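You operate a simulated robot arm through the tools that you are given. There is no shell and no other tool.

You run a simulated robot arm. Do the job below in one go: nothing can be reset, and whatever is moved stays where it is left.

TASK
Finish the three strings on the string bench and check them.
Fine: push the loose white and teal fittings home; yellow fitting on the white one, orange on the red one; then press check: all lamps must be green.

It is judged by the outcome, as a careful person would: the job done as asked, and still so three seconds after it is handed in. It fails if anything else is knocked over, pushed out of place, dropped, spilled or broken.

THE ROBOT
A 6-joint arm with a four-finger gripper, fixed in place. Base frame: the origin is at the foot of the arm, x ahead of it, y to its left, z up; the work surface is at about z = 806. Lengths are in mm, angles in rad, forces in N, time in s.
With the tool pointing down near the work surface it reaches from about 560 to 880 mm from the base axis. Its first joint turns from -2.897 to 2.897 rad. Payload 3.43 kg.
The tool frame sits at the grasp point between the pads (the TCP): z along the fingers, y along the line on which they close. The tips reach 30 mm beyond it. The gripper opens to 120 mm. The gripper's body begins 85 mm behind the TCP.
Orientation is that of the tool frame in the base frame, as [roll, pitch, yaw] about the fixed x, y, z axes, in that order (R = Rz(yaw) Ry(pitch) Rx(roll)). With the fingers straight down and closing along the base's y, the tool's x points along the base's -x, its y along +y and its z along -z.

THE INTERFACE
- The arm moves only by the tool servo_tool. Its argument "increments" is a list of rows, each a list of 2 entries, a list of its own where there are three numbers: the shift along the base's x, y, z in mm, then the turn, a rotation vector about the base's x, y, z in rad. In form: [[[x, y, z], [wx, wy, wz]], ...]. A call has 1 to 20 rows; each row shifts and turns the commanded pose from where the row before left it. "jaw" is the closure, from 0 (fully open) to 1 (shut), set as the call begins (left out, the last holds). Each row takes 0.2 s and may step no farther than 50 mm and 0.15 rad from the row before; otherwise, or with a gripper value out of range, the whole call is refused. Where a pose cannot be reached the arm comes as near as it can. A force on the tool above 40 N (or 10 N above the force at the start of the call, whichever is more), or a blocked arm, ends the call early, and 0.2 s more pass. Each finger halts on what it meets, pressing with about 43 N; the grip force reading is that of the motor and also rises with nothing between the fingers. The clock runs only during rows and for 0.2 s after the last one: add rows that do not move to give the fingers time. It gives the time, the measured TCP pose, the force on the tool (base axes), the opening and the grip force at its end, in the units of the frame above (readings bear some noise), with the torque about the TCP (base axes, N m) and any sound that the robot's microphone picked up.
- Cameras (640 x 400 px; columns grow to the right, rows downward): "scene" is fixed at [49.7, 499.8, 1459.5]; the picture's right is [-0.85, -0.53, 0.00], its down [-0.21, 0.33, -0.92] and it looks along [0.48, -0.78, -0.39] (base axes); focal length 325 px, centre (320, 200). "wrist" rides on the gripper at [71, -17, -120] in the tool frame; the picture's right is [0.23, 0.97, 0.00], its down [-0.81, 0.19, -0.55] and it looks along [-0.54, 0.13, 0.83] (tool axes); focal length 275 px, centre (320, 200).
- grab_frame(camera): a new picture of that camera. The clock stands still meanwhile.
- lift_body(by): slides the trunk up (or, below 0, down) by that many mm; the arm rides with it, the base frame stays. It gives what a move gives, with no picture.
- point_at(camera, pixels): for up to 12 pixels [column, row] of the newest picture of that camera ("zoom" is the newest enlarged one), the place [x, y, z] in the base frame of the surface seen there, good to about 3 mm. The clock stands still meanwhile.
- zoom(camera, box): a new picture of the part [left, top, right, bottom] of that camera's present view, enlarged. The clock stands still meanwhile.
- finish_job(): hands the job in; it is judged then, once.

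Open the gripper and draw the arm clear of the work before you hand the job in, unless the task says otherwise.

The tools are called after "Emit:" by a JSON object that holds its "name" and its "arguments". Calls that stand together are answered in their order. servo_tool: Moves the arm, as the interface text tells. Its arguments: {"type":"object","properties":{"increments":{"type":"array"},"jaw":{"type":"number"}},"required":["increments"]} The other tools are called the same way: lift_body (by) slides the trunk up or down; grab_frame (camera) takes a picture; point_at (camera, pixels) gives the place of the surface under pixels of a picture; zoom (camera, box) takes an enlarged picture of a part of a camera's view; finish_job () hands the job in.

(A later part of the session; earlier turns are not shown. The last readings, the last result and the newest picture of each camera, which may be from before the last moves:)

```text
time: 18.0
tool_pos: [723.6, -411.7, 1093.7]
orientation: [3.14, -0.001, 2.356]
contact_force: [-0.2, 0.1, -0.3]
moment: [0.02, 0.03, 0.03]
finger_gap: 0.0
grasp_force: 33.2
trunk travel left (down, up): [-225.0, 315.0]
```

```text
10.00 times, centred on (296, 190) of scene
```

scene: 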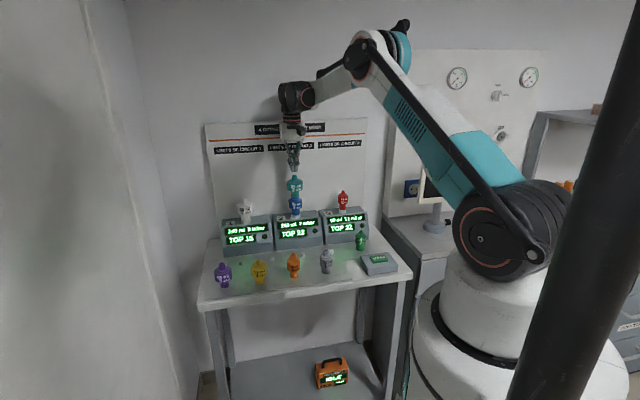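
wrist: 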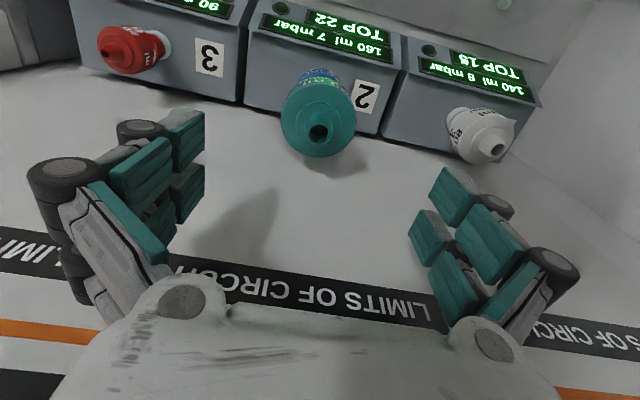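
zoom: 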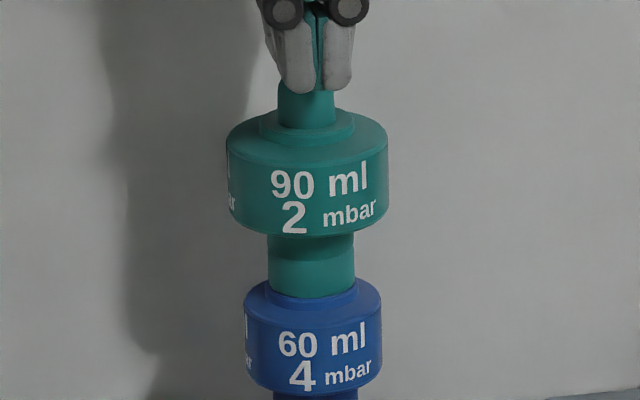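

Teal dropped ~8 mm (snapped in), its socket now sits on the blue shoulder. I press a bit more to confirm a hard stop.

Emit:
{"name": "servo_tool", "arguments": {"increments": [[[0, 0, -1], [0, 0, 0]], [[0, 0, -1], [0, 0, 0]], [[0, 0, -1], [0, 0, 0]], [[0, 0, 0], [0, 0, 0]]], "jaw": 1}}

Emit:
{"name": "zoom", "arguments": {"camera": "scene", "box": [272, 170, 320, 210]}}

```text
time: 19.0
tool_pos: [724.1, -411.4, 1090.9]
orientation: [3.142, 0.0, 2.355]
contact_force: [-0.2, 0.0, -0.7]
moment: [0.01, -0.01, -0.02]
finger_gap: 0.3
grasp_force: 32.9
trunk travel left (down, up): [-225.0, 315.0]
```

```text
10.00 times, centred on (296, 190) of scene
```

zoom: 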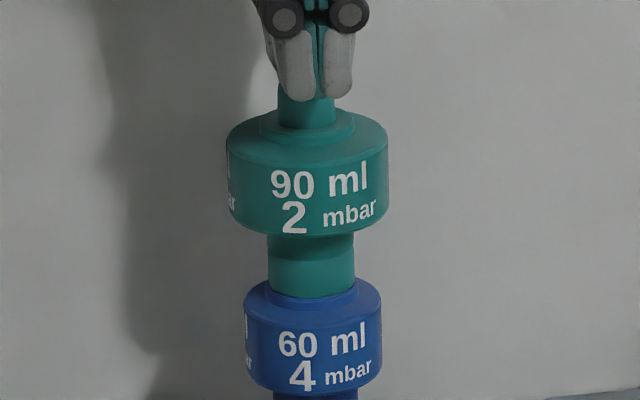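

No contact again and teal unmoved. Two more 1 mm steps to feel the stop.

Emit:
{"name": "servo_tool", "arguments": {"increments": [[[0, 0, -1], [0, 0, 0]], [[0, 0, -1], [0, 0, 0]], [[0, 0, 0], [0, 0, 0]]], "jaw": 1}}

```text
time: 19.8
tool_pos: [723.2, -411.4, 1089.1]
orientation: [-3.142, -0.002, 2.356]
contact_force: [0.2, 1.1, -0.2]
moment: [-0.02, -0.02, -0.01]
finger_gap: 0.0
grasp_force: 33.8
trunk travel left (down, up): [-225.0, 315.0]
```

Still free. I step down further, up to 4 mm, watching for force.

Emit:
{"name": "servo_tool", "arguments": {"increments": [[[0, 0, -1], [0, 0, 0]], [[0, 0, -1], [0, 0, 0]], [[0, 0, 0], [0, 0, 0]]], "jaw": 1}}

Emit:
{"name": "zoom", "arguments": {"camera": "scene", "box": [272, 160, 320, 200]}}

Emit:
{"name": "zoom", "arguments": {"camera": "wrist", "box": [270, 80, 380, 180]}}

```text
time: 20.6
tool_pos: [722.4, -411.7, 1089.2]
orientation: [-3.142, 0.001, 2.356]
contact_force: [3.7, -1.3, 20.7]
moment: [-0.23, -0.33, 0.03]
finger_gap: 5.9
grasp_force: 33.6
trunk travel left (down, up): [-225.0, 315.0]
```

```text
10.00 times, centred on (296, 180) of scene
```

zoom: 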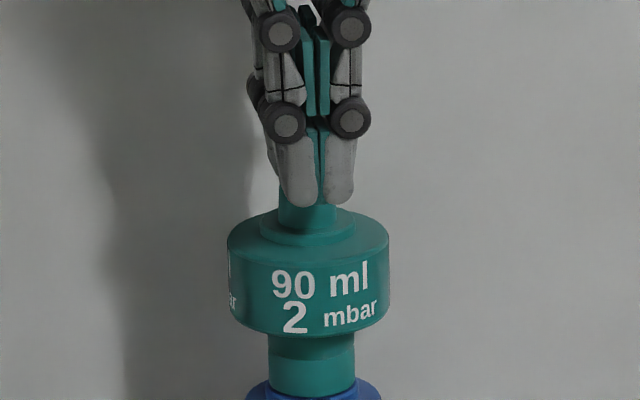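

```text
4.00 times, centred on (325, 130) of wrist
```

zoom: 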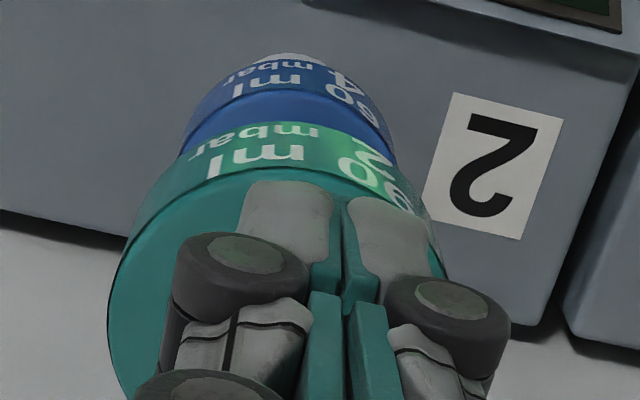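

Firm stop at ~21 N: teal is home. I lift off straight up, then travel to hover over yellow near (667,-130) with the jaw partially open.

Emit:
{"name": "servo_tool", "arguments": {"increments": [[[0, 0, 3], [0, 0, 0]], [[0, 0, 20], [0, 0, 0]], [[0, 0, 30], [0, 0, 0]], [[-8, 40, 0], [0, 0, 0]], [[-8, 40, -10], [0, 0, 0]], [[-8, 40, -25], [0, 0, 0]], [[-8, 40, -28], [0, 0, 0]], [[-8, 40, -28], [0, 0, 0]], [[-8, 40, -28], [0, 0, 0]], [[-8, 42, -25], [0, 0, 0]], [[0, 0, -20], [0, 0, 0]], [[0, 0, 0], [0, 0, 0]]], "jaw": 1}}

Emit:
{"name": "zoom", "arguments": {"camera": "scene", "box": [225, 160, 355, 220]}}

```text
time: 23.2
tool_pos: [666.8, -128.7, 975.4]
orientation: [3.14, 0.0, 2.355]
contact_force: [0.3, 0.4, -0.4]
moment: [0.01, 0.0, -0.01]
finger_gap: 0.2
grasp_force: 33.3
trunk travel left (down, up): [-225.0, 315.0]
```

```text
4.92 times, centred on (290, 190) of scene
```

zoom: 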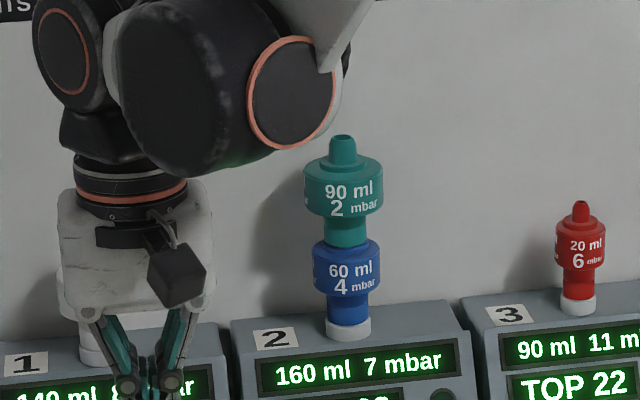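

Teal stands straight and seated. Now I open the jaw to about 80 mm and look down on yellow.

Emit:
{"name": "servo_tool", "arguments": {"increments": [[[0, 0, 0], [0, 0, 0]], [[0, 0, 0], [0, 0, 0]], [[0, 0, 0], [0, 0, 0]]], "jaw": 0.33}}

Emit:
{"name": "grab_frame", "arguments": {"camera": "wrist"}}

Emit:
{"name": "grab_frame", "arguments": {"camera": "scene"}}

```text
time: 24.0
tool_pos: [668.3, -128.7, 975.1]
orientation: [3.141, 0.0, 2.356]
contact_force: [-1.0, 0.1, -0.1]
moment: [0.02, 0.03, 0.01]
finger_gap: 80.4
grasp_force: 0.1
trunk travel left (down, up): [-225.0, 315.0]
```

```text
taken
```

wrist: 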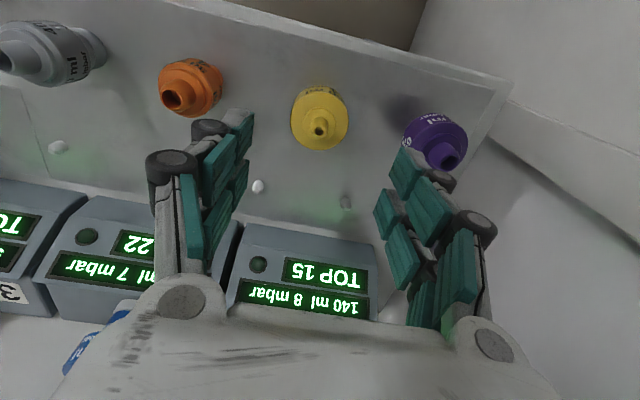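

```text
taken
```

scene: 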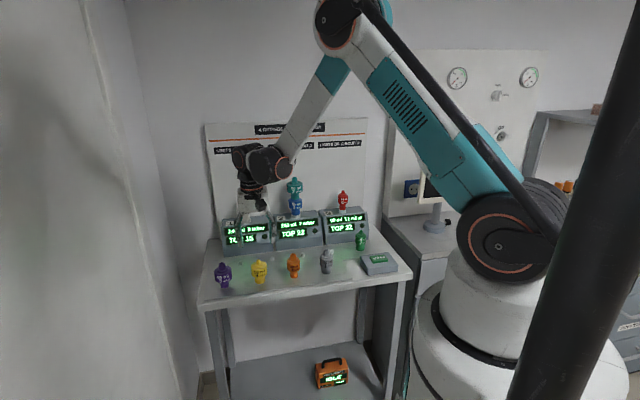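

Yellow is at (320,118) in the wrist picture, between the fingers. I zoom and measure it.

Emit:
{"name": "zoom", "arguments": {"camera": "wrist", "box": [280, 75, 360, 160]}}

```text
4.71 times, centred on (320, 118) of wrist
```

zoom: 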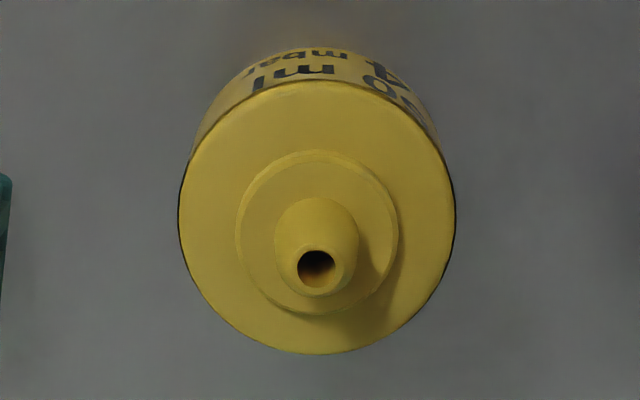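

I query the nozzle rim, ring edges and body edges of yellow in this zoom.

Emit:
{"name": "point_at", "arguments": {"camera": "zoom", "pixels": [[294, 272], [339, 270], [316, 246], [317, 291], [245, 228], [390, 228], [317, 157], [317, 306], [186, 215], [448, 215], [315, 88], [315, 347]]}}

```text
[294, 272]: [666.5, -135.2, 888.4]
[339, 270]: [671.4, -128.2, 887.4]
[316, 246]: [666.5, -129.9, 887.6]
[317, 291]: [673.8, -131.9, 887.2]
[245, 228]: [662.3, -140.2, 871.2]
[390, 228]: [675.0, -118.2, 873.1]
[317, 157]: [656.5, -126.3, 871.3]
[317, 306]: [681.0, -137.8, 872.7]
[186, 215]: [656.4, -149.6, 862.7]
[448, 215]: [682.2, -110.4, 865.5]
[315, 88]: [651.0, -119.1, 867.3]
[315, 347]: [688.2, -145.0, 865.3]
```

Yellow's axis is at (669.2,-131), top z 887.7, body top 866. I check the outer extents of the right finger against purple before descending.

Emit:
{"name": "point_at", "arguments": {"camera": "wrist", "pixels": [[440, 180], [472, 222], [492, 228], [452, 184], [448, 158], [415, 130], [460, 125], [405, 160], [215, 128], [175, 160], [243, 122], [436, 120]]}}

```text
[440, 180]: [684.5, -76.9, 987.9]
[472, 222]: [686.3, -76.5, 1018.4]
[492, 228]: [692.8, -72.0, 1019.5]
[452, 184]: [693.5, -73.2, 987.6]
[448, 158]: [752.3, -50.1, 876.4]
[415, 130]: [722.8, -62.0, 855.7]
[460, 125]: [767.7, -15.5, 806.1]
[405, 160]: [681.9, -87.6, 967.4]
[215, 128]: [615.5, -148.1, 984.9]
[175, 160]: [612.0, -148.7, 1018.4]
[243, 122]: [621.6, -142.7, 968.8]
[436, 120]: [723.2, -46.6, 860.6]
```

There is ~27 mm clearance to purple and more to orange. I correct laterally by (1.3,-2.2) and descend to z≈857 around yellow's body.

Emit:
{"name": "servo_tool", "arguments": {"increments": [[[1.3, -2.2, -40], [0, 0, 0]], [[0, 0, -35], [0, 0, 0]], [[0, 0, -25], [0, 0, 0]], [[0, 0, -17], [0, 0, 0]], [[0, 0, 0], [0, 0, 0]]], "jaw": 0.33}}

Emit:
{"name": "grab_frame", "arguments": {"camera": "wrist"}}

Emit:
{"name": "zoom", "arguments": {"camera": "scene", "box": [210, 220, 310, 300]}}

```text
time: 25.2
tool_pos: [668.1, -131.1, 859.6]
orientation: [3.141, -0.001, 2.356]
contact_force: [0.5, 0.6, -0.3]
moment: [-0.02, 0.04, -0.02]
finger_gap: 80.4
grasp_force: 0.1
trunk travel left (down, up): [-225.0, 315.0]
```

```text
taken
```

wrist: 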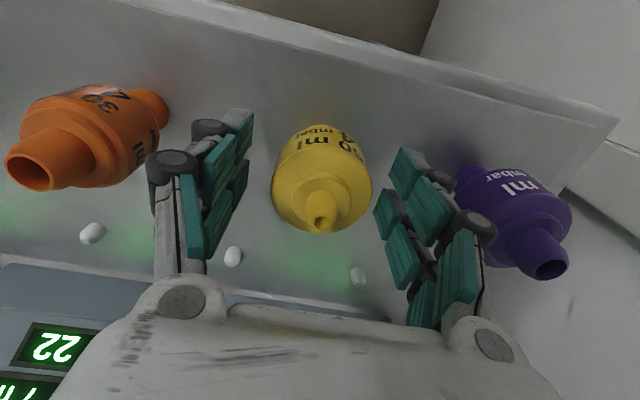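

```text
5.00 times, centred on (260, 260) of scene
```

zoom: 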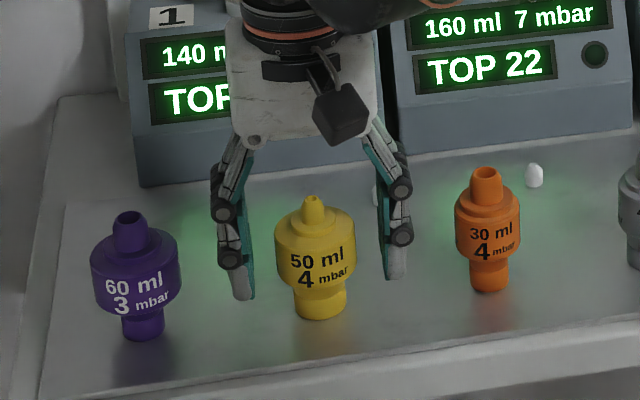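

Fingers straddle yellow with purple and orange clear. I close the jaw on the body.

Emit:
{"name": "servo_tool", "arguments": {"increments": [[[0, 0, 0], [0, 0, 0]], [[0, 0, 0], [0, 0, 0]], [[0, 0, 0], [0, 0, 0]], [[0, 0, 0], [0, 0, 0]]], "jaw": 1}}

Emit:
{"name": "grab_frame", "arguments": {"camera": "wrist"}}

Emit:
{"name": "zoom", "arguments": {"camera": "scene", "box": [210, 220, 310, 300]}}

```text
time: 26.2
tool_pos: [668.1, -131.3, 859.4]
orientation: [3.141, 0.0, 2.357]
contact_force: [0.6, 0.6, -0.2]
moment: [-0.02, 0.0, 0.03]
finger_gap: 46.2
grasp_force: 42.6
trunk travel left (down, up): [-225.0, 315.0]
```

```text
taken
```

wrist: 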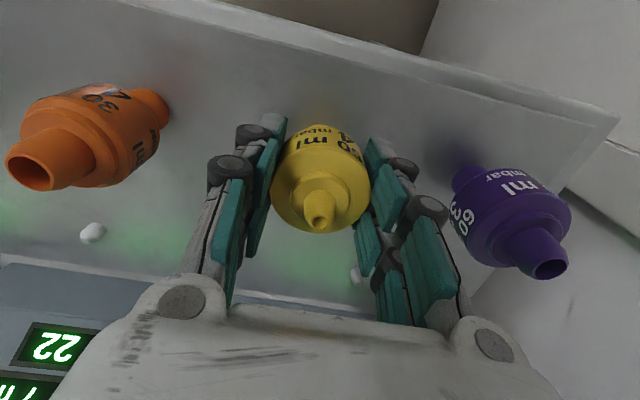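

```text
5.00 times, centred on (260, 260) of scene
```

zoom: 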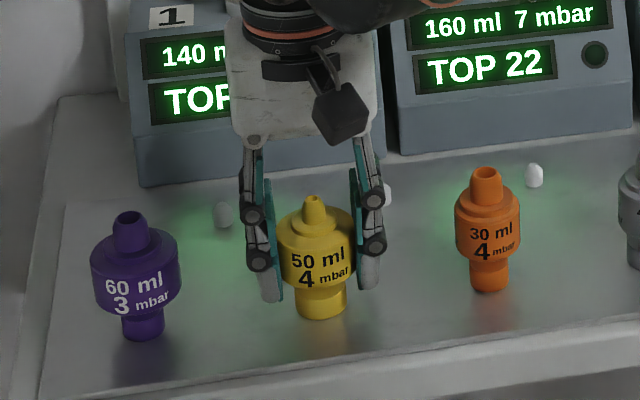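

Grip is holding at 42.6 N with a 46 mm gap. I lift straight up 60 mm and check yellow's pose in the hand.

Emit:
{"name": "servo_tool", "arguments": {"increments": [[[0, 0, 10], [0, 0, 0]], [[0, 0, 20], [0, 0, 0]], [[0, 0, 30], [0, 0, 0]], [[0, 0, 0], [0, 0, 0]]], "jaw": 1}}

Emit:
{"name": "grab_frame", "arguments": {"camera": "wrist"}}

Emit:
{"name": "zoom", "arguments": {"camera": "scene", "box": [220, 210, 300, 270]}}

Emit:
{"name": "zoom", "arguments": {"camera": "wrist", "box": [270, 110, 380, 240]}}

```text
time: 27.2
tool_pos: [668.6, -131.9, 919.3]
orientation: [-3.142, 0.0, 2.356]
contact_force: [-0.1, -0.7, -0.5]
moment: [0.0, -0.02, 0.02]
finger_gap: 46.2
grasp_force: 43.1
trunk travel left (down, up): [-225.0, 315.0]
```

```text
taken
```

wrist: 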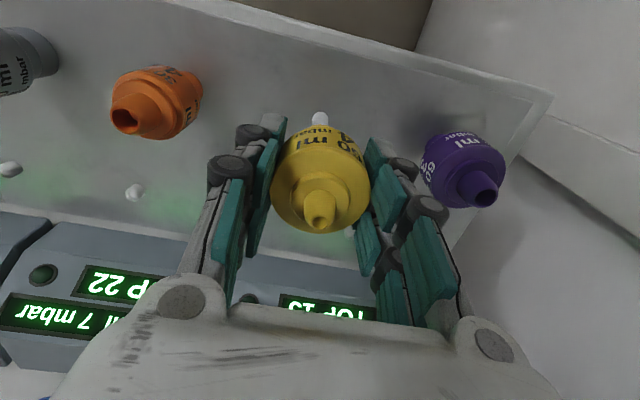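

```text
6.67 times, centred on (260, 240) of scene
```

zoom: 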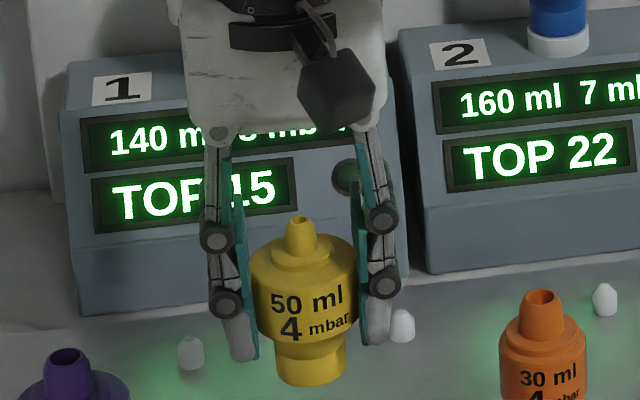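

```text
3.08 times, centred on (325, 175) of wrist
```

zoom: 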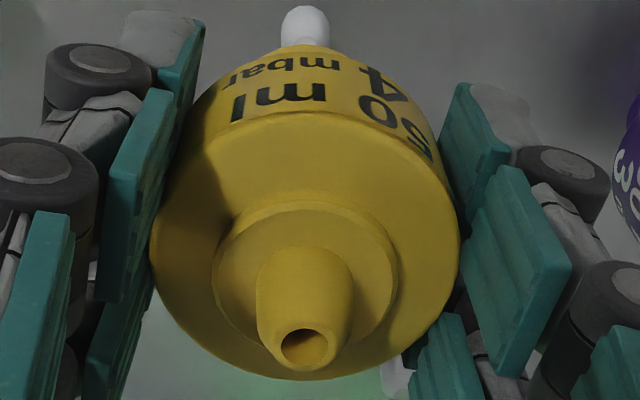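

Yellow is held upright. I measure its nozzle rim and rings relative to the TCP.

Emit:
{"name": "point_at", "arguments": {"camera": "zoom", "pixels": [[279, 348], [331, 345], [304, 327], [302, 370], [222, 275], [388, 275], [305, 206], [165, 250], [452, 245], [305, 118], [230, 340], [375, 340]]}}

Emit:
{"name": "zoom", "arguments": {"camera": "scene", "box": [240, 235, 280, 275]}}

```text
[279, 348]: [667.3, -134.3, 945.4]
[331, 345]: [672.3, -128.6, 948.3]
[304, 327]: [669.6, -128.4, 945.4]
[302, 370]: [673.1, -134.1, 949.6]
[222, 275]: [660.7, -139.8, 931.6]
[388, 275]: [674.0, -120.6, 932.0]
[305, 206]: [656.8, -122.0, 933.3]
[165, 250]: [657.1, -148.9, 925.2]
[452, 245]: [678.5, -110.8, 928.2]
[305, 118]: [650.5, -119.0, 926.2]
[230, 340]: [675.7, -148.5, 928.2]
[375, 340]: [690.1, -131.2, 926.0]
```

```text
10.00 times, centred on (260, 255) of scene
```

zoom: 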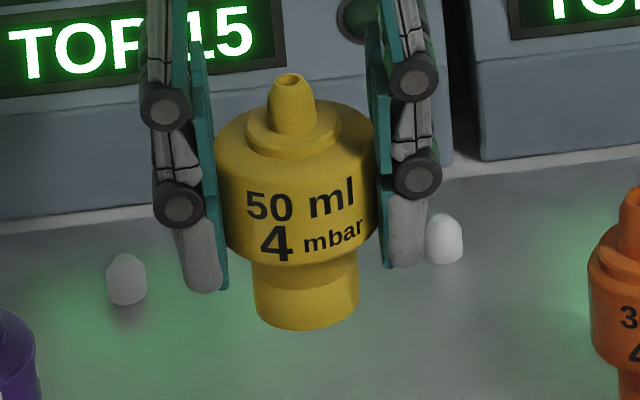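

Yellow's top is 28 mm above TCP, unchanged, so no slip. I raise and move to a spot about 80 mm in front of white, to measure white and yellow in the same picture.

Emit:
{"name": "servo_tool", "arguments": {"increments": [[[0, 0, 40], [0, 0, 0]], [[10, -8, 45], [0, 0, 0]], [[20, -15, 40], [0, 0, 0]], [[30, -20, 31], [0, 0, 0]], [[30, -20, 0], [0, 0, 0]], [[30, -20, 0], [0, 0, 0]], [[21, -16, 0], [0, 0, 0]], [[0, 0, 0], [0, 0, 0]]], "jaw": 1}}

Emit:
{"name": "grab_frame", "arguments": {"camera": "wrist"}}

Emit:
{"name": "zoom", "arguments": {"camera": "scene", "box": [215, 160, 295, 230]}}

```text
time: 29.0
tool_pos: [810.5, -231.7, 1074.1]
orientation: [-3.141, 0.0, 2.358]
contact_force: [0.2, 0.9, -0.8]
moment: [0.01, 0.03, -0.01]
finger_gap: 46.0
grasp_force: 42.7
trunk travel left (down, up): [-225.0, 315.0]
```

```text
taken
```

wrist: 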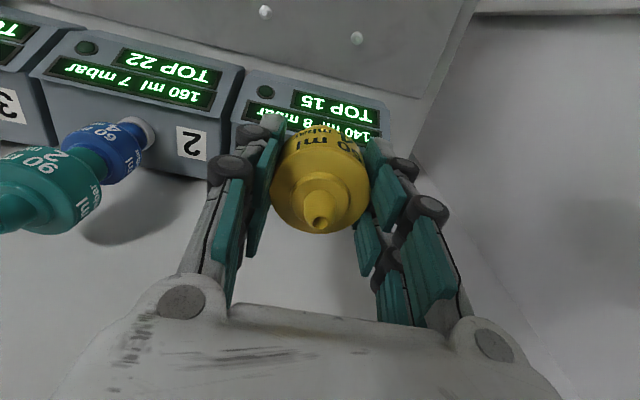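

```text
5.71 times, centred on (255, 195) of scene
```

zoom: 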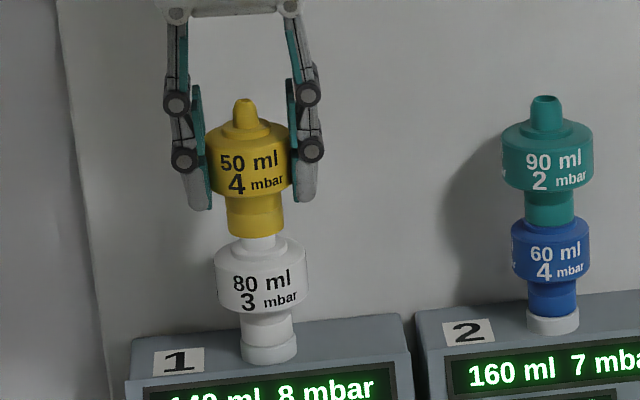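

White is hidden behind yellow in the wrist view. I move above white (target TCP 866.3,-287.5) keeping ~17 mm clearance and check alignment in both views.

Emit:
{"name": "servo_tool", "arguments": {"increments": [[[20, -20, -2], [0, 0, 0]], [[20, -20, -3], [0, 0, 0]], [[15.8, -15.8, -3], [0, 0, 0]], [[0, 0, 0], [0, 0, 0]], [[0, 0, 0], [0, 0, 0]]], "jaw": 1}}

Emit:
{"name": "zoom", "arguments": {"camera": "scene", "box": [220, 175, 268, 215]}}

Emit:
{"name": "zoom", "arguments": {"camera": "wrist", "box": [260, 70, 390, 240]}}

```text
time: 30.2
tool_pos: [865.7, -286.7, 1066.6]
orientation: [3.141, -0.002, 2.357]
contact_force: [-0.3, -0.2, 0.0]
moment: [-0.01, 0.01, -0.03]
finger_gap: 46.0
grasp_force: 43.1
trunk travel left (down, up): [-225.0, 315.0]
```

```text
10.00 times, centred on (244, 195) of scene
```

zoom: 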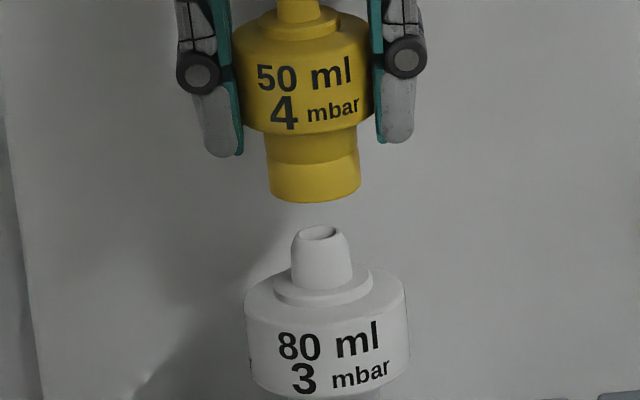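

```text
2.35 times, centred on (325, 155) of wrist
```

zoom: 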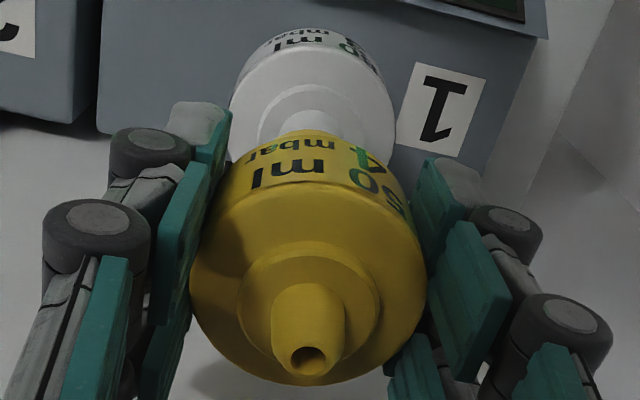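

In the scene view the yellow socket (centre 314.5 at row 185) projects onto the white rim (320 at row 233) to within 0.3 mm. Now I check depth alignment from white's visible front edges in the wrist zoom.

Emit:
{"name": "point_at", "arguments": {"camera": "zoom", "pixels": [[312, 55], [270, 65], [355, 68], [312, 90], [285, 97], [340, 98], [235, 120], [390, 120], [287, 358], [329, 357], [308, 342], [306, 374]]}}

```text
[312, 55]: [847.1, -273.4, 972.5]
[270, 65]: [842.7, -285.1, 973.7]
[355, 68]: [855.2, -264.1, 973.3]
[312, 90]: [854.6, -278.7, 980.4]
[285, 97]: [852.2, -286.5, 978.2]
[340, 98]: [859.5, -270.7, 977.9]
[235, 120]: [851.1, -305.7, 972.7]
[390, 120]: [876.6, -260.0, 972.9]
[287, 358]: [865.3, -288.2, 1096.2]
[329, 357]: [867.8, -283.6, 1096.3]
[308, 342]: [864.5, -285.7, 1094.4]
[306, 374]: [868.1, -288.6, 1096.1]
```

The wrist data suggests white may be ~2–3 mm further back than yellow. I cross-check with the scene camera's depth on the socket and nozzle.

Emit:
{"name": "zoom", "arguments": {"camera": "scene", "box": [220, 175, 268, 215]}}

Emit:
{"name": "point_at", "arguments": {"camera": "zoom", "pixels": [[314, 180], [300, 180], [330, 180], [314, 195], [321, 265], [321, 275], [321, 255], [312, 265], [330, 265], [310, 90], [326, 330], [326, 360]]}}

```text
10.00 times, centred on (244, 195) of scene
```

zoom: 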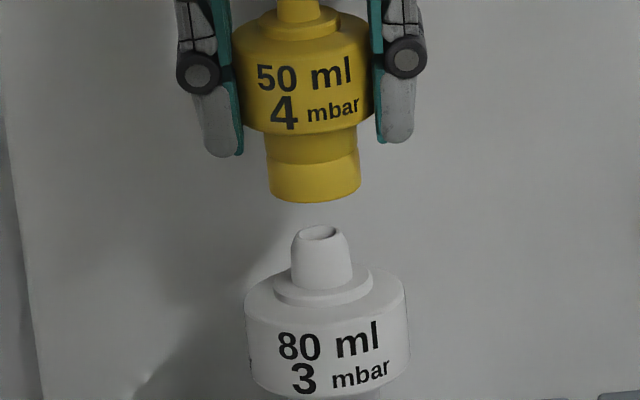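

```text
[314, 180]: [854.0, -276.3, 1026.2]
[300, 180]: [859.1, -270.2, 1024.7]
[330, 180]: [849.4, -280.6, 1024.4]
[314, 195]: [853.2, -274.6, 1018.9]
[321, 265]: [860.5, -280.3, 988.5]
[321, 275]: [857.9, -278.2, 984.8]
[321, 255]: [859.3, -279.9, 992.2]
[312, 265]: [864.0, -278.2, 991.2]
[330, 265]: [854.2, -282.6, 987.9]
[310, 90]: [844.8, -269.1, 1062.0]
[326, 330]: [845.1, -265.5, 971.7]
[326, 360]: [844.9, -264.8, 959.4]
```

Scene depth puts white about 1 mm behind yellow's axis. I shift by (0.6,-1.0) and lower to just above the nozzle, then in 2 mm steps onto it.

Emit:
{"name": "servo_tool", "arguments": {"increments": [[[0.6, -1.0, -6], [0, 0, 0]], [[0, 0, -8], [0, 0, 0]], [[0, 0, -2], [0, 0, 0]], [[0, 0, -2], [0, 0, 0]], [[0, 0, -2], [0, 0, 0]], [[0, 0, 0], [0, 0, 0]]], "jaw": 1}}

Emit:
{"name": "zoom", "arguments": {"camera": "scene", "box": [220, 180, 268, 220]}}

```text
time: 31.6
tool_pos: [866.5, -288.8, 1047.4]
orientation: [-3.141, 0.001, 2.356]
contact_force: [0.8, -1.2, -0.4]
moment: [0.02, 0.01, -0.03]
finger_gap: 46.2
grasp_force: 42.8
trunk travel left (down, up): [-225.0, 315.0]
```

```text
10.00 times, centred on (244, 200) of scene
```

zoom: 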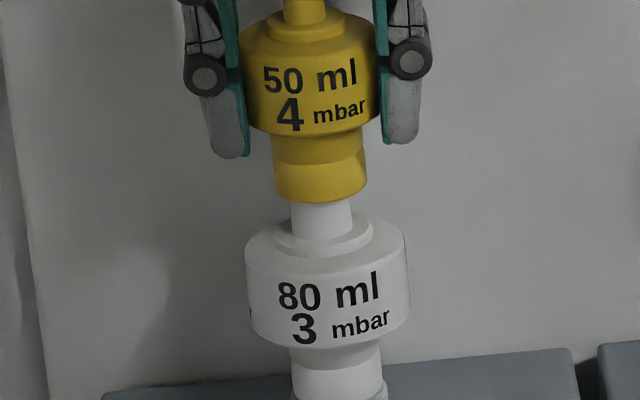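

Socket is entering over the nozzle with ~1 mm lateral offset; no force. I correct by (0.5,0.5) and continue down in 2 mm steps.

Emit:
{"name": "servo_tool", "arguments": {"increments": [[[0.5, 0.5, 0], [0, 0, 0]], [[0, 0, -2], [0, 0, 0]], [[0, 0, -2], [0, 0, 0]], [[0, 0, -2], [0, 0, 0]], [[0, 0, 0], [0, 0, 0]]], "jaw": 1}}

Emit:
{"name": "zoom", "arguments": {"camera": "scene", "box": [220, 180, 268, 220]}}

```text
time: 32.8
tool_pos: [867.1, -285.9, 1041.0]
orientation: [-3.141, -0.001, 2.356]
contact_force: [-0.2, 0.1, -1.3]
moment: [0.01, -0.01, -0.03]
finger_gap: 45.8
grasp_force: 42.7
trunk travel left (down, up): [-225.0, 315.0]
```

```text
10.00 times, centred on (244, 200) of scene
```

zoom: 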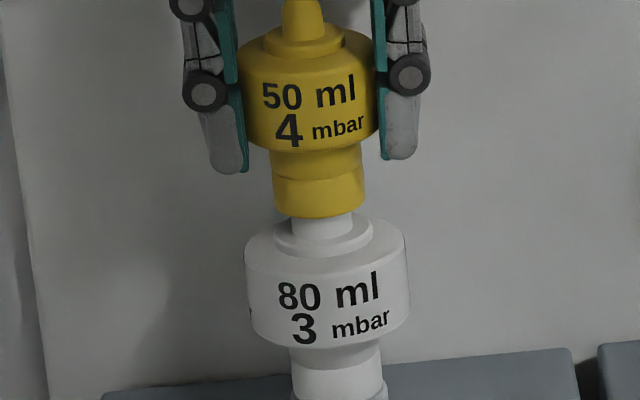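

The socket slid ~7 mm over the nozzle freely. I continue pushing down in 1–2 mm steps, expecting resistance and a snap.

Emit:
{"name": "servo_tool", "arguments": {"increments": [[[0, 0, -2], [0, 0, 0]], [[0, 0, -2], [0, 0, 0]], [[0, 0, -1], [0, 0, 0]], [[0, 0, -1], [0, 0, 0]], [[0, 0, -1], [0, 0, 0]], [[0, 0, 0], [0, 0, 0]]], "jaw": 1}}

Emit:
{"name": "zoom", "arguments": {"camera": "scene", "box": [220, 180, 268, 220]}}

```text
time: 34.2
tool_pos: [866.1, -287.0, 1034.5]
orientation: [3.141, 0.0, 2.356]
contact_force: [-0.2, -0.7, -1.2]
moment: [0.0, 0.02, -0.02]
finger_gap: 45.9
grasp_force: 43.3
trunk travel left (down, up): [-225.0, 315.0]
```

```text
10.00 times, centred on (244, 200) of scene
```

zoom: 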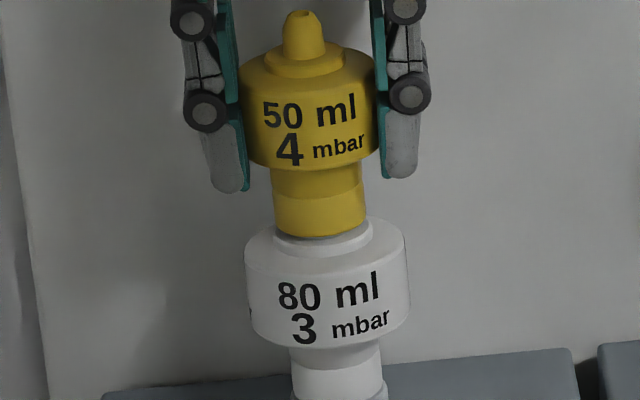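

Yellow's socket is almost on white's ring (~2–3 mm left). I continue until the force rises.

Emit:
{"name": "servo_tool", "arguments": {"increments": [[[0, 0, -1], [0, 0, 0]], [[0, 0, -1], [0, 0, 0]], [[0, 0, -1], [0, 0, 0]], [[0, 0, 0], [0, 0, 0]]], "jaw": 1}}

Emit:
{"name": "zoom", "arguments": {"camera": "scene", "box": [220, 180, 268, 220]}}

```text
time: 35.2
tool_pos: [866.6, -287.0, 1029.7]
orientation: [3.14, -0.001, 2.356]
contact_force: [0.8, -0.3, 2.7]
moment: [0.09, -0.01, 0.0]
finger_gap: 46.0
grasp_force: 43.1
trunk travel left (down, up): [-225.0, 315.0]
```

```text
10.00 times, centred on (244, 200) of scene
```

zoom: 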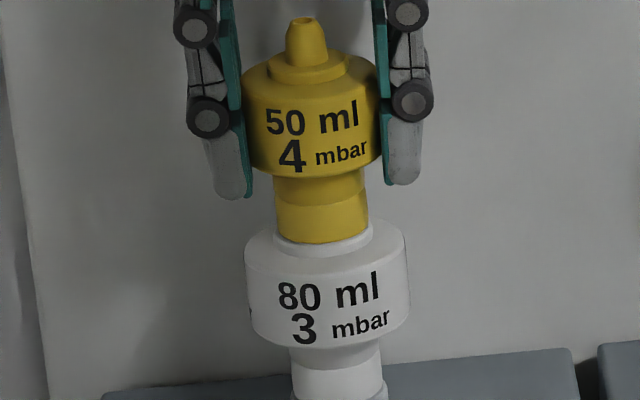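

Contact begins at 2.7 N with the socket on white's ring. I push a little further to reach ~20–30 N and confirm it's home.

Emit:
{"name": "servo_tool", "arguments": {"increments": [[[0, 0, -1], [0, 0, 0]], [[0, 0, -1], [0, 0, 0]], [[0, 0, 0], [0, 0, 0]]], "jaw": 1}}

Emit:
{"name": "zoom", "arguments": {"camera": "scene", "box": [220, 180, 268, 220]}}

```text
time: 36.0
tool_pos: [865.7, -286.1, 1032.0]
orientation: [-3.141, 0.002, 2.356]
contact_force: [7.6, -2.1, 26.8]
moment: [-0.03, -0.45, -0.01]
finger_gap: 46.1
grasp_force: 42.9
trunk travel left (down, up): [-225.0, 315.0]
```

```text
10.00 times, centred on (244, 200) of scene
```

zoom: 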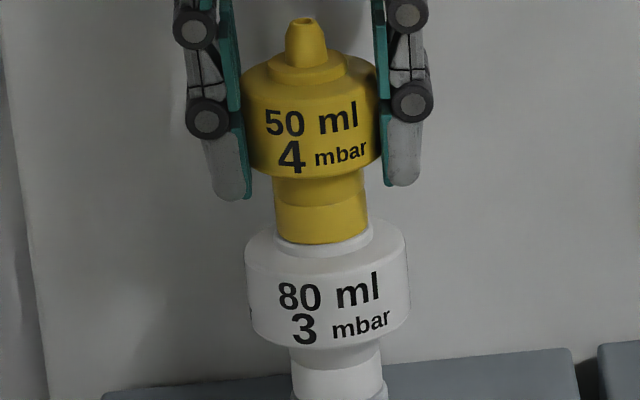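

Hard stop at 27 N without sinking: yellow is home. I relieve the force by backing up 2 mm, then open the jaw.

Emit:
{"name": "servo_tool", "arguments": {"increments": [[[0, 0, 1], [0, 0, 0]], [[0, 0, 1], [0, 0, 0]], [[0, 0, 0], [0, 0, 0]]], "jaw": 1}}

```text
time: 36.8
tool_pos: [866.8, -286.6, 1031.9]
orientation: [3.141, 0.0, 2.356]
contact_force: [4.7, 1.9, 14.1]
moment: [0.12, -0.25, -0.04]
finger_gap: 46.1
grasp_force: 43.1
trunk travel left (down, up): [-225.0, 315.0]
```

Residual force is 14 N; I back off one more mm and then open to about 75 mm.

Emit:
{"name": "servo_tool", "arguments": {"increments": [[[0, 0, 1], [0, 0, 0]], [[0, 0, 0], [0, 0, 0]]], "jaw": 1}}

Emit:
{"name": "servo_tool", "arguments": {"increments": [[[0, 0, 0], [0, 0, 0]], [[0, 0, 0], [0, 0, 0]], [[0, 0, 0], [0, 0, 0]]], "jaw": 0.36}}

Emit:
{"name": "zoom", "arguments": {"camera": "scene", "box": [220, 180, 268, 220]}}

Emit:
{"name": "grab_frame", "arguments": {"camera": "wrist"}}

```text
time: 37.4
tool_pos: [866.6, -286.3, 1031.4]
orientation: [-3.142, -0.002, 2.355]
contact_force: [-1.8, 5.0, 0.7]
moment: [0.34, 0.15, 0.0]
finger_gap: 46.0
grasp_force: 43.5
trunk travel left (down, up): [-225.0, 315.0]
```

```text
time: 38.2
tool_pos: [866.7, -287.8, 1031.8]
orientation: [-3.142, 0.002, 2.355]
contact_force: [0.5, 0.7, -0.2]
moment: [0.03, -0.04, -0.02]
finger_gap: 76.9
grasp_force: 0.1
trunk travel left (down, up): [-225.0, 315.0]
```

```text
10.00 times, centred on (244, 200) of scene
```

zoom: 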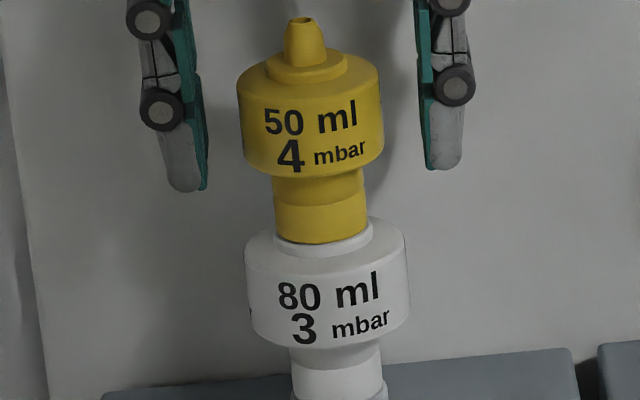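

```text
taken
```

wrist: 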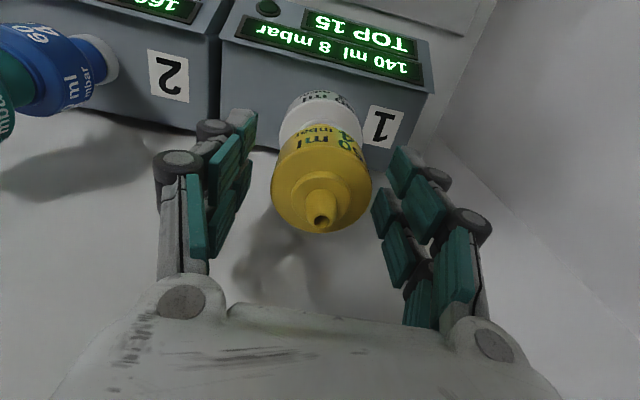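

Yellow stands seated on white. I raise clear, then travel to hover over orange near (590,-208).

Emit:
{"name": "servo_tool", "arguments": {"increments": [[[0, 0, 30], [0, 0, 0]], [[0, 0, 45], [0, 0, 0]], [[-5, 2, 25], [0, 0, 0]], [[-35, 12, 0], [0, 0, 0]], [[-45, 13, 0], [0, 0, 0]], [[-45, 13, -10], [0, 0, 0]], [[-40, 12, -25], [0, 0, 0]], [[-40, 12, -25], [0, 0, 0]], [[-40, 12, -25], [0, 0, 0]], [[-24, 4, -30], [0, 0, 0]], [[0, 0, -42], [0, 0, 0]], [[0, 0, 0], [0, 0, 0]]], "jaw": 0.36}}

Emit:
{"name": "grab_frame", "arguments": {"camera": "wrist"}}

Emit:
{"name": "zoom", "arguments": {"camera": "scene", "box": [215, 165, 311, 225]}}

```text
time: 40.8
tool_pos: [592.6, -209.2, 975.5]
orientation: [3.141, -0.002, 2.357]
contact_force: [0.7, -0.3, -0.2]
moment: [-0.01, 0.01, -0.01]
finger_gap: 77.1
grasp_force: 0.1
trunk travel left (down, up): [-225.0, 315.0]
```

```text
taken
```

wrist: 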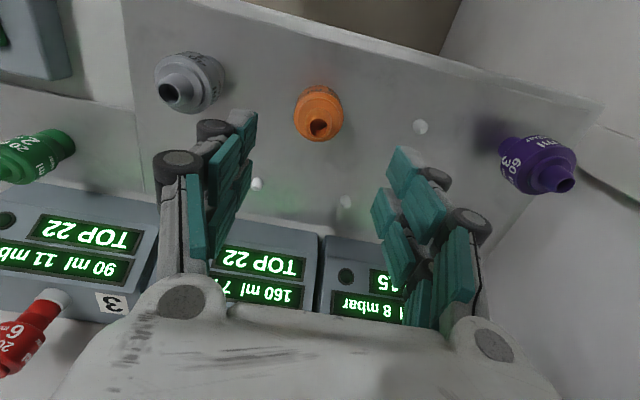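

```text
6.67 times, centred on (263, 195) of scene
```

zoom: 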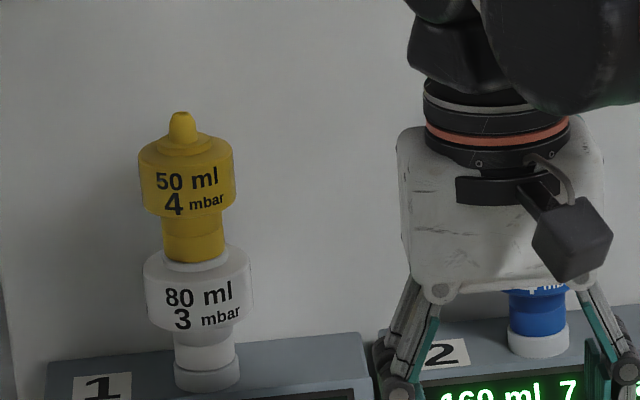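

Circuit 1's stack is straight. Orange is at (318,113) in the wrist view; I zoom and measure it.

Emit:
{"name": "zoom", "arguments": {"camera": "wrist", "box": [280, 75, 360, 155]}}

```text
5.00 times, centred on (320, 115) of wrist
```

zoom: 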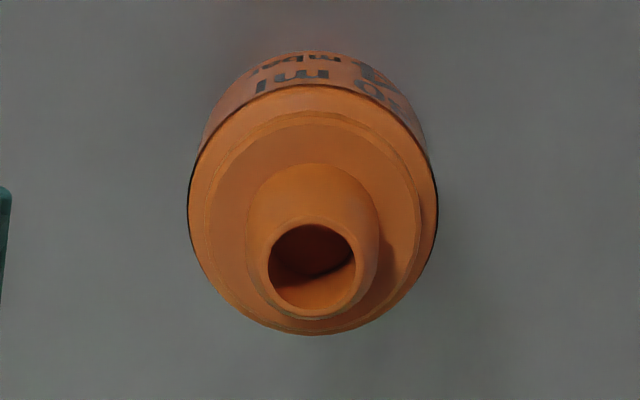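

I query the orange rim, ring and body edges.

Emit:
{"name": "point_at", "arguments": {"camera": "zoom", "pixels": [[263, 270], [360, 268], [312, 220], [312, 314], [212, 205], [414, 205], [312, 120], [195, 205], [431, 205], [312, 92], [220, 240], [405, 240]]}}

```text
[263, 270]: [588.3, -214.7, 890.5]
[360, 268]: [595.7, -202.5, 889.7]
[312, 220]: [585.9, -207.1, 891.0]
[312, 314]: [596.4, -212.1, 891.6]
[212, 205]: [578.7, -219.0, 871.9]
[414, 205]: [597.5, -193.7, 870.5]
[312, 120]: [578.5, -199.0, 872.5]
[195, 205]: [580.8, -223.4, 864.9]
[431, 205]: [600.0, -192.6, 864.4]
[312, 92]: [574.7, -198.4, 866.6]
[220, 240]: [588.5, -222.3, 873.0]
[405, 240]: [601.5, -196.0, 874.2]
```

Orange's axis is at (591.5,-209), top z 890.5. I descend around its body to z≈859.

Emit:
{"name": "servo_tool", "arguments": {"increments": [[[-0.6, 0, -40], [0, 0, 0]], [[0, 0, -35], [0, 0, 0]], [[0, 0, -25], [0, 0, 0]], [[0, 0, -16], [0, 0, 0]], [[0, 0, 0], [0, 0, 0]]], "jaw": 0.36}}

Emit:
{"name": "grab_frame", "arguments": {"camera": "wrist"}}

Emit:
{"name": "zoom", "arguments": {"camera": "scene", "box": [245, 220, 345, 300]}}

```text
time: 42.0
tool_pos: [591.6, -208.7, 858.1]
orientation: [3.141, -0.001, 2.357]
contact_force: [-0.3, 0.9, -0.3]
moment: [0.0, 0.0, -0.03]
finger_gap: 76.7
grasp_force: 0.1
trunk travel left (down, up): [-225.0, 315.0]
```

```text
taken
```

wrist: 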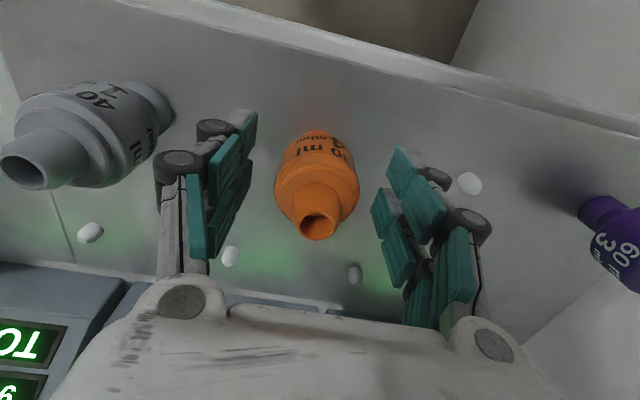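

```text
5.00 times, centred on (295, 260) of scene
```

zoom: 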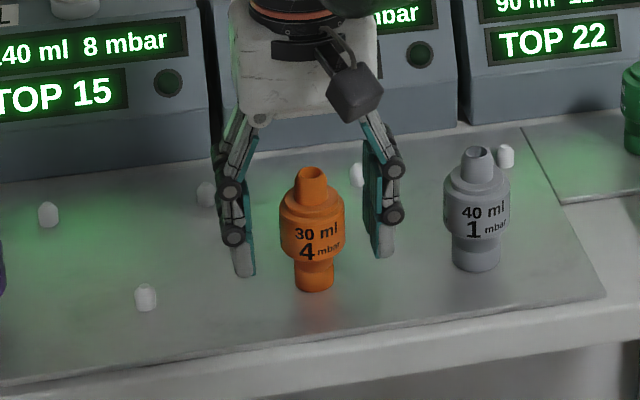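

Fingers straddle orange with good clearance to grey. I close the jaw on orange's body.

Emit:
{"name": "servo_tool", "arguments": {"increments": [[[0, 0, 0], [0, 0, 0]], [[0, 0, 0], [0, 0, 0]], [[0, 0, 0], [0, 0, 0]], [[0, 0, 0], [0, 0, 0]]], "jaw": 1}}

Emit:
{"name": "servo_tool", "arguments": {"increments": [[[0, 0, 10], [0, 0, 0]], [[0, 0, 20], [0, 0, 0]], [[0, 0, 30], [0, 0, 0]], [[0, 0, 0], [0, 0, 0]]], "jaw": 1}}

Emit:
{"name": "grab_frame", "arguments": {"camera": "wrist"}}

Emit:
{"name": "zoom", "arguments": {"camera": "scene", "box": [265, 220, 325, 270]}}

Emit:
{"name": "zoom", "arguments": {"camera": "wrist", "box": [270, 120, 370, 250]}}

```text
time: 43.0
tool_pos: [592.8, -207.7, 859.4]
orientation: [3.141, 0.001, 2.358]
contact_force: [-0.4, -0.5, -0.1]
moment: [0.0, 0.0, 0.01]
finger_gap: 38.0
grasp_force: 42.9
trunk travel left (down, up): [-225.0, 315.0]
```

```text
time: 44.0
tool_pos: [591.2, -207.9, 918.0]
orientation: [-3.141, 0.002, 2.356]
contact_force: [-0.5, 0.6, -0.4]
moment: [-0.06, -0.03, 0.0]
finger_gap: 38.2
grasp_force: 43.5
trunk travel left (down, up): [-225.0, 315.0]
```

```text
taken
```

wrist: 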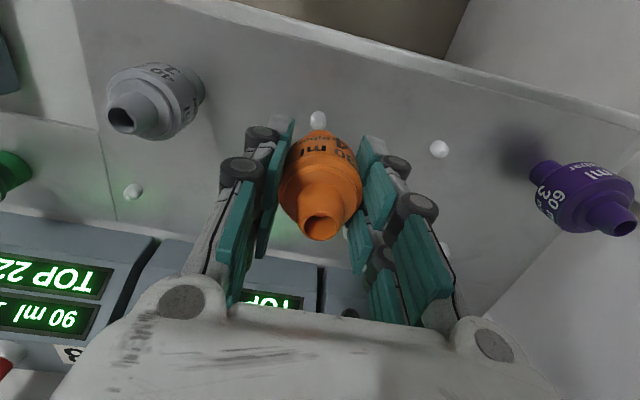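

```text
8.00 times, centred on (295, 245) of scene
```

zoom: 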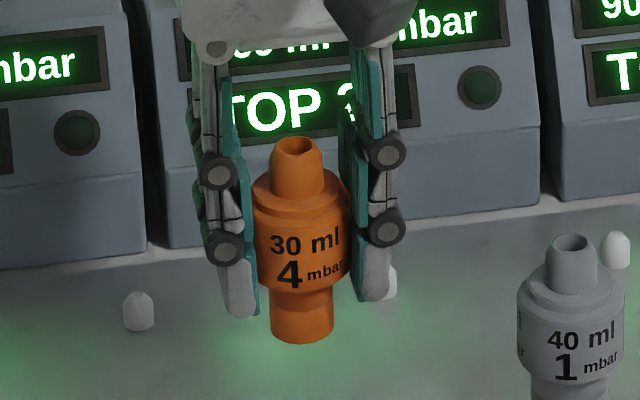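

```text
3.08 times, centred on (320, 185) of wrist
```

zoom: 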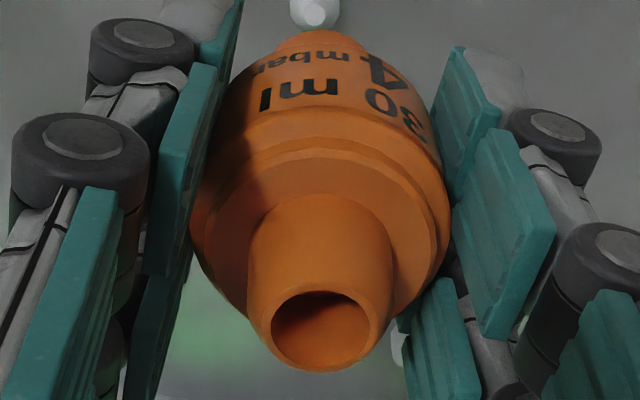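

Orange is held upright at 38 mm gap. I measure its rim relative to the TCP.

Emit:
{"name": "point_at", "arguments": {"camera": "zoom", "pixels": [[266, 330], [374, 328], [320, 288], [320, 368], [200, 215], [445, 215], [320, 150], [225, 240], [415, 240], [320, 118]]}}

```text
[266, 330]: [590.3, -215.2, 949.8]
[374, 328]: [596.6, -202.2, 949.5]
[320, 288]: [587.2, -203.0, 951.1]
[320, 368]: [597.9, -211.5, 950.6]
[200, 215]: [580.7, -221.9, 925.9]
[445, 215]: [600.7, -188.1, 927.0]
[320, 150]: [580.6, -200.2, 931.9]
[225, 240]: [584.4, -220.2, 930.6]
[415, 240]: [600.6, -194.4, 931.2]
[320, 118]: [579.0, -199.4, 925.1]
```

Orange's rim centre reads TCP+(1.1,0.2), same small bias as with yellow, so it is centred. I raise and move to a spot where red is visible left of the gripper to measure it.

Emit:
{"name": "servo_tool", "arguments": {"increments": [[[0, 0, 45], [0, 0, 0]], [[0, 0, 48], [0, 0, 0]], [[10, -25, 40], [0, 0, 0]], [[10, -30, 35], [0, 0, 0]], [[12, -35, 30], [0, 0, 0]], [[12, -35, 4], [0, 0, 0]], [[11, -34, 0], [0, 0, 0]], [[0, 0, 0], [0, 0, 0]]], "jaw": 1}}

Emit:
{"name": "grab_frame", "arguments": {"camera": "wrist"}}

Emit:
{"name": "zoom", "arguments": {"camera": "wrist", "box": [90, 120, 210, 240]}}

```text
time: 45.8
tool_pos: [646.9, -366.6, 1121.3]
orientation: [3.141, -0.001, 2.357]
contact_force: [0.3, 0.5, 0.0]
moment: [0.03, 0.01, -0.03]
finger_gap: 38.1
grasp_force: 43.5
trunk travel left (down, up): [-225.0, 315.0]
```

```text
taken
```

wrist: 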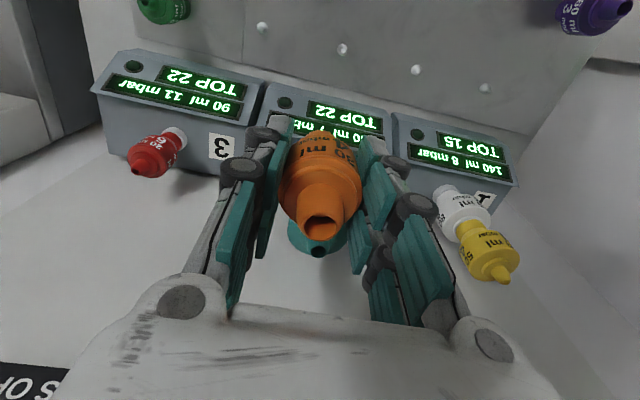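

```text
3.33 times, centred on (150, 180) of wrist
```

zoom: 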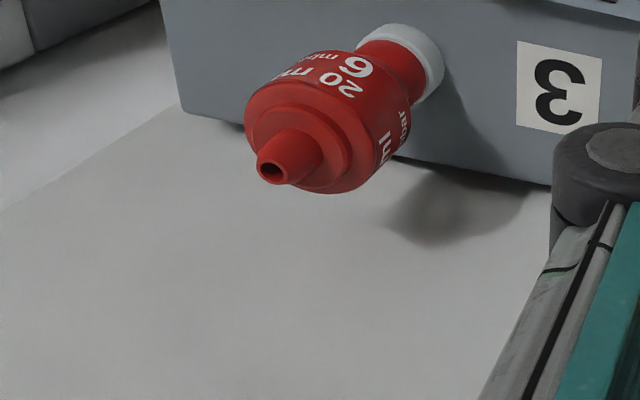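

Red is visible at (153,157). I zoom tighter on its nozzle to measure the rim.

Emit:
{"name": "zoom", "arguments": {"camera": "wrist", "box": [120, 130, 192, 190]}}

```text
6.67 times, centred on (156, 160) of wrist
```

zoom: 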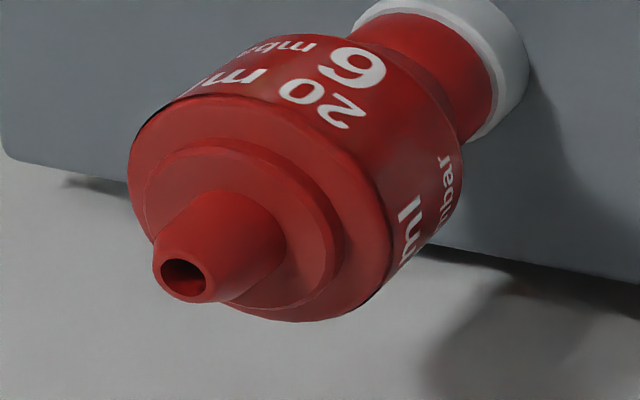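

I query rim, ring and body-edge points of red.

Emit:
{"name": "point_at", "arguments": {"camera": "zoom", "pixels": [[158, 268], [210, 284], [192, 254], [175, 299], [153, 190], [338, 255], [240, 150], [265, 303], [138, 160], [384, 240], [255, 108], [275, 316]]}}

```text
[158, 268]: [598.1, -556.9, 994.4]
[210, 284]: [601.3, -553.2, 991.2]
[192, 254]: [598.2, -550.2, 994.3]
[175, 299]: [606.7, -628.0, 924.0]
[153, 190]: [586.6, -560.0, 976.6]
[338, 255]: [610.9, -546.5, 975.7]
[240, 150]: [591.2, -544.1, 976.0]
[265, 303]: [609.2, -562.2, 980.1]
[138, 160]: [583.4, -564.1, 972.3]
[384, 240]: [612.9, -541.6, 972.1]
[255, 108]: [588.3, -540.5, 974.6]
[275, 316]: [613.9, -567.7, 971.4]
```

Red's axis comes out at about (599.5,-553.7), nozzle top z≈994. I move above red (TCP 599.3,-553.7), then lower to ~17 mm clearance and check alignment.

Emit:
{"name": "servo_tool", "arguments": {"increments": [[[-10, -38, 0], [0, 0, 0]], [[-10, -38, 0], [0, 0, 0]], [[-10, -38, 0], [0, 0, 0]], [[-9, -37, 0], [0, 0, 0]], [[-8.6, -36, 0], [0, 0, 0]], [[0, 0, -30], [0, 0, 0]], [[0, 0, -27], [0, 0, 0]], [[0, 0, 0], [0, 0, 0]]], "jaw": 1}}

Emit:
{"name": "zoom", "arguments": {"camera": "scene", "box": [319, 170, 367, 210]}}

Emit:
{"name": "zoom", "arguments": {"camera": "wrist", "box": [260, 70, 390, 240]}}

```text
time: 47.6
tool_pos: [599.9, -554.0, 1063.0]
orientation: [3.142, -0.001, 2.357]
contact_force: [-0.3, -0.2, -1.2]
moment: [-0.01, 0.0, 0.0]
finger_gap: 38.3
grasp_force: 42.7
trunk travel left (down, up): [-225.0, 315.0]
```

```text
10.00 times, centred on (343, 190) of scene
```

zoom: 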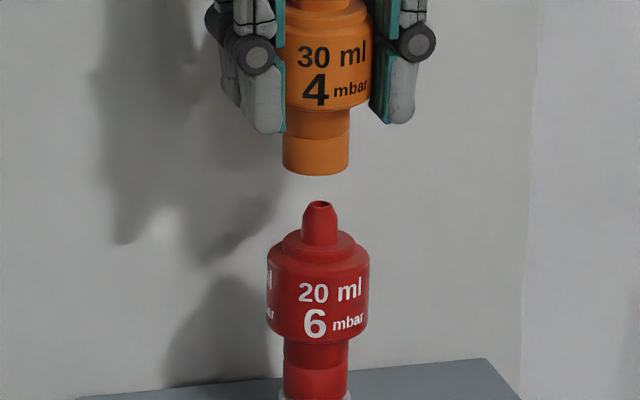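

```text
2.35 times, centred on (325, 155) of wrist
```

zoom: 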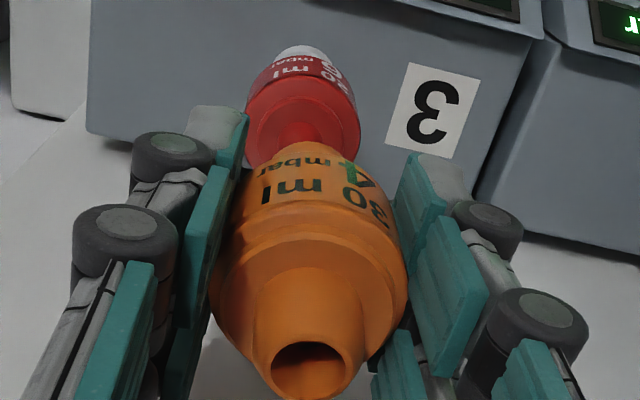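

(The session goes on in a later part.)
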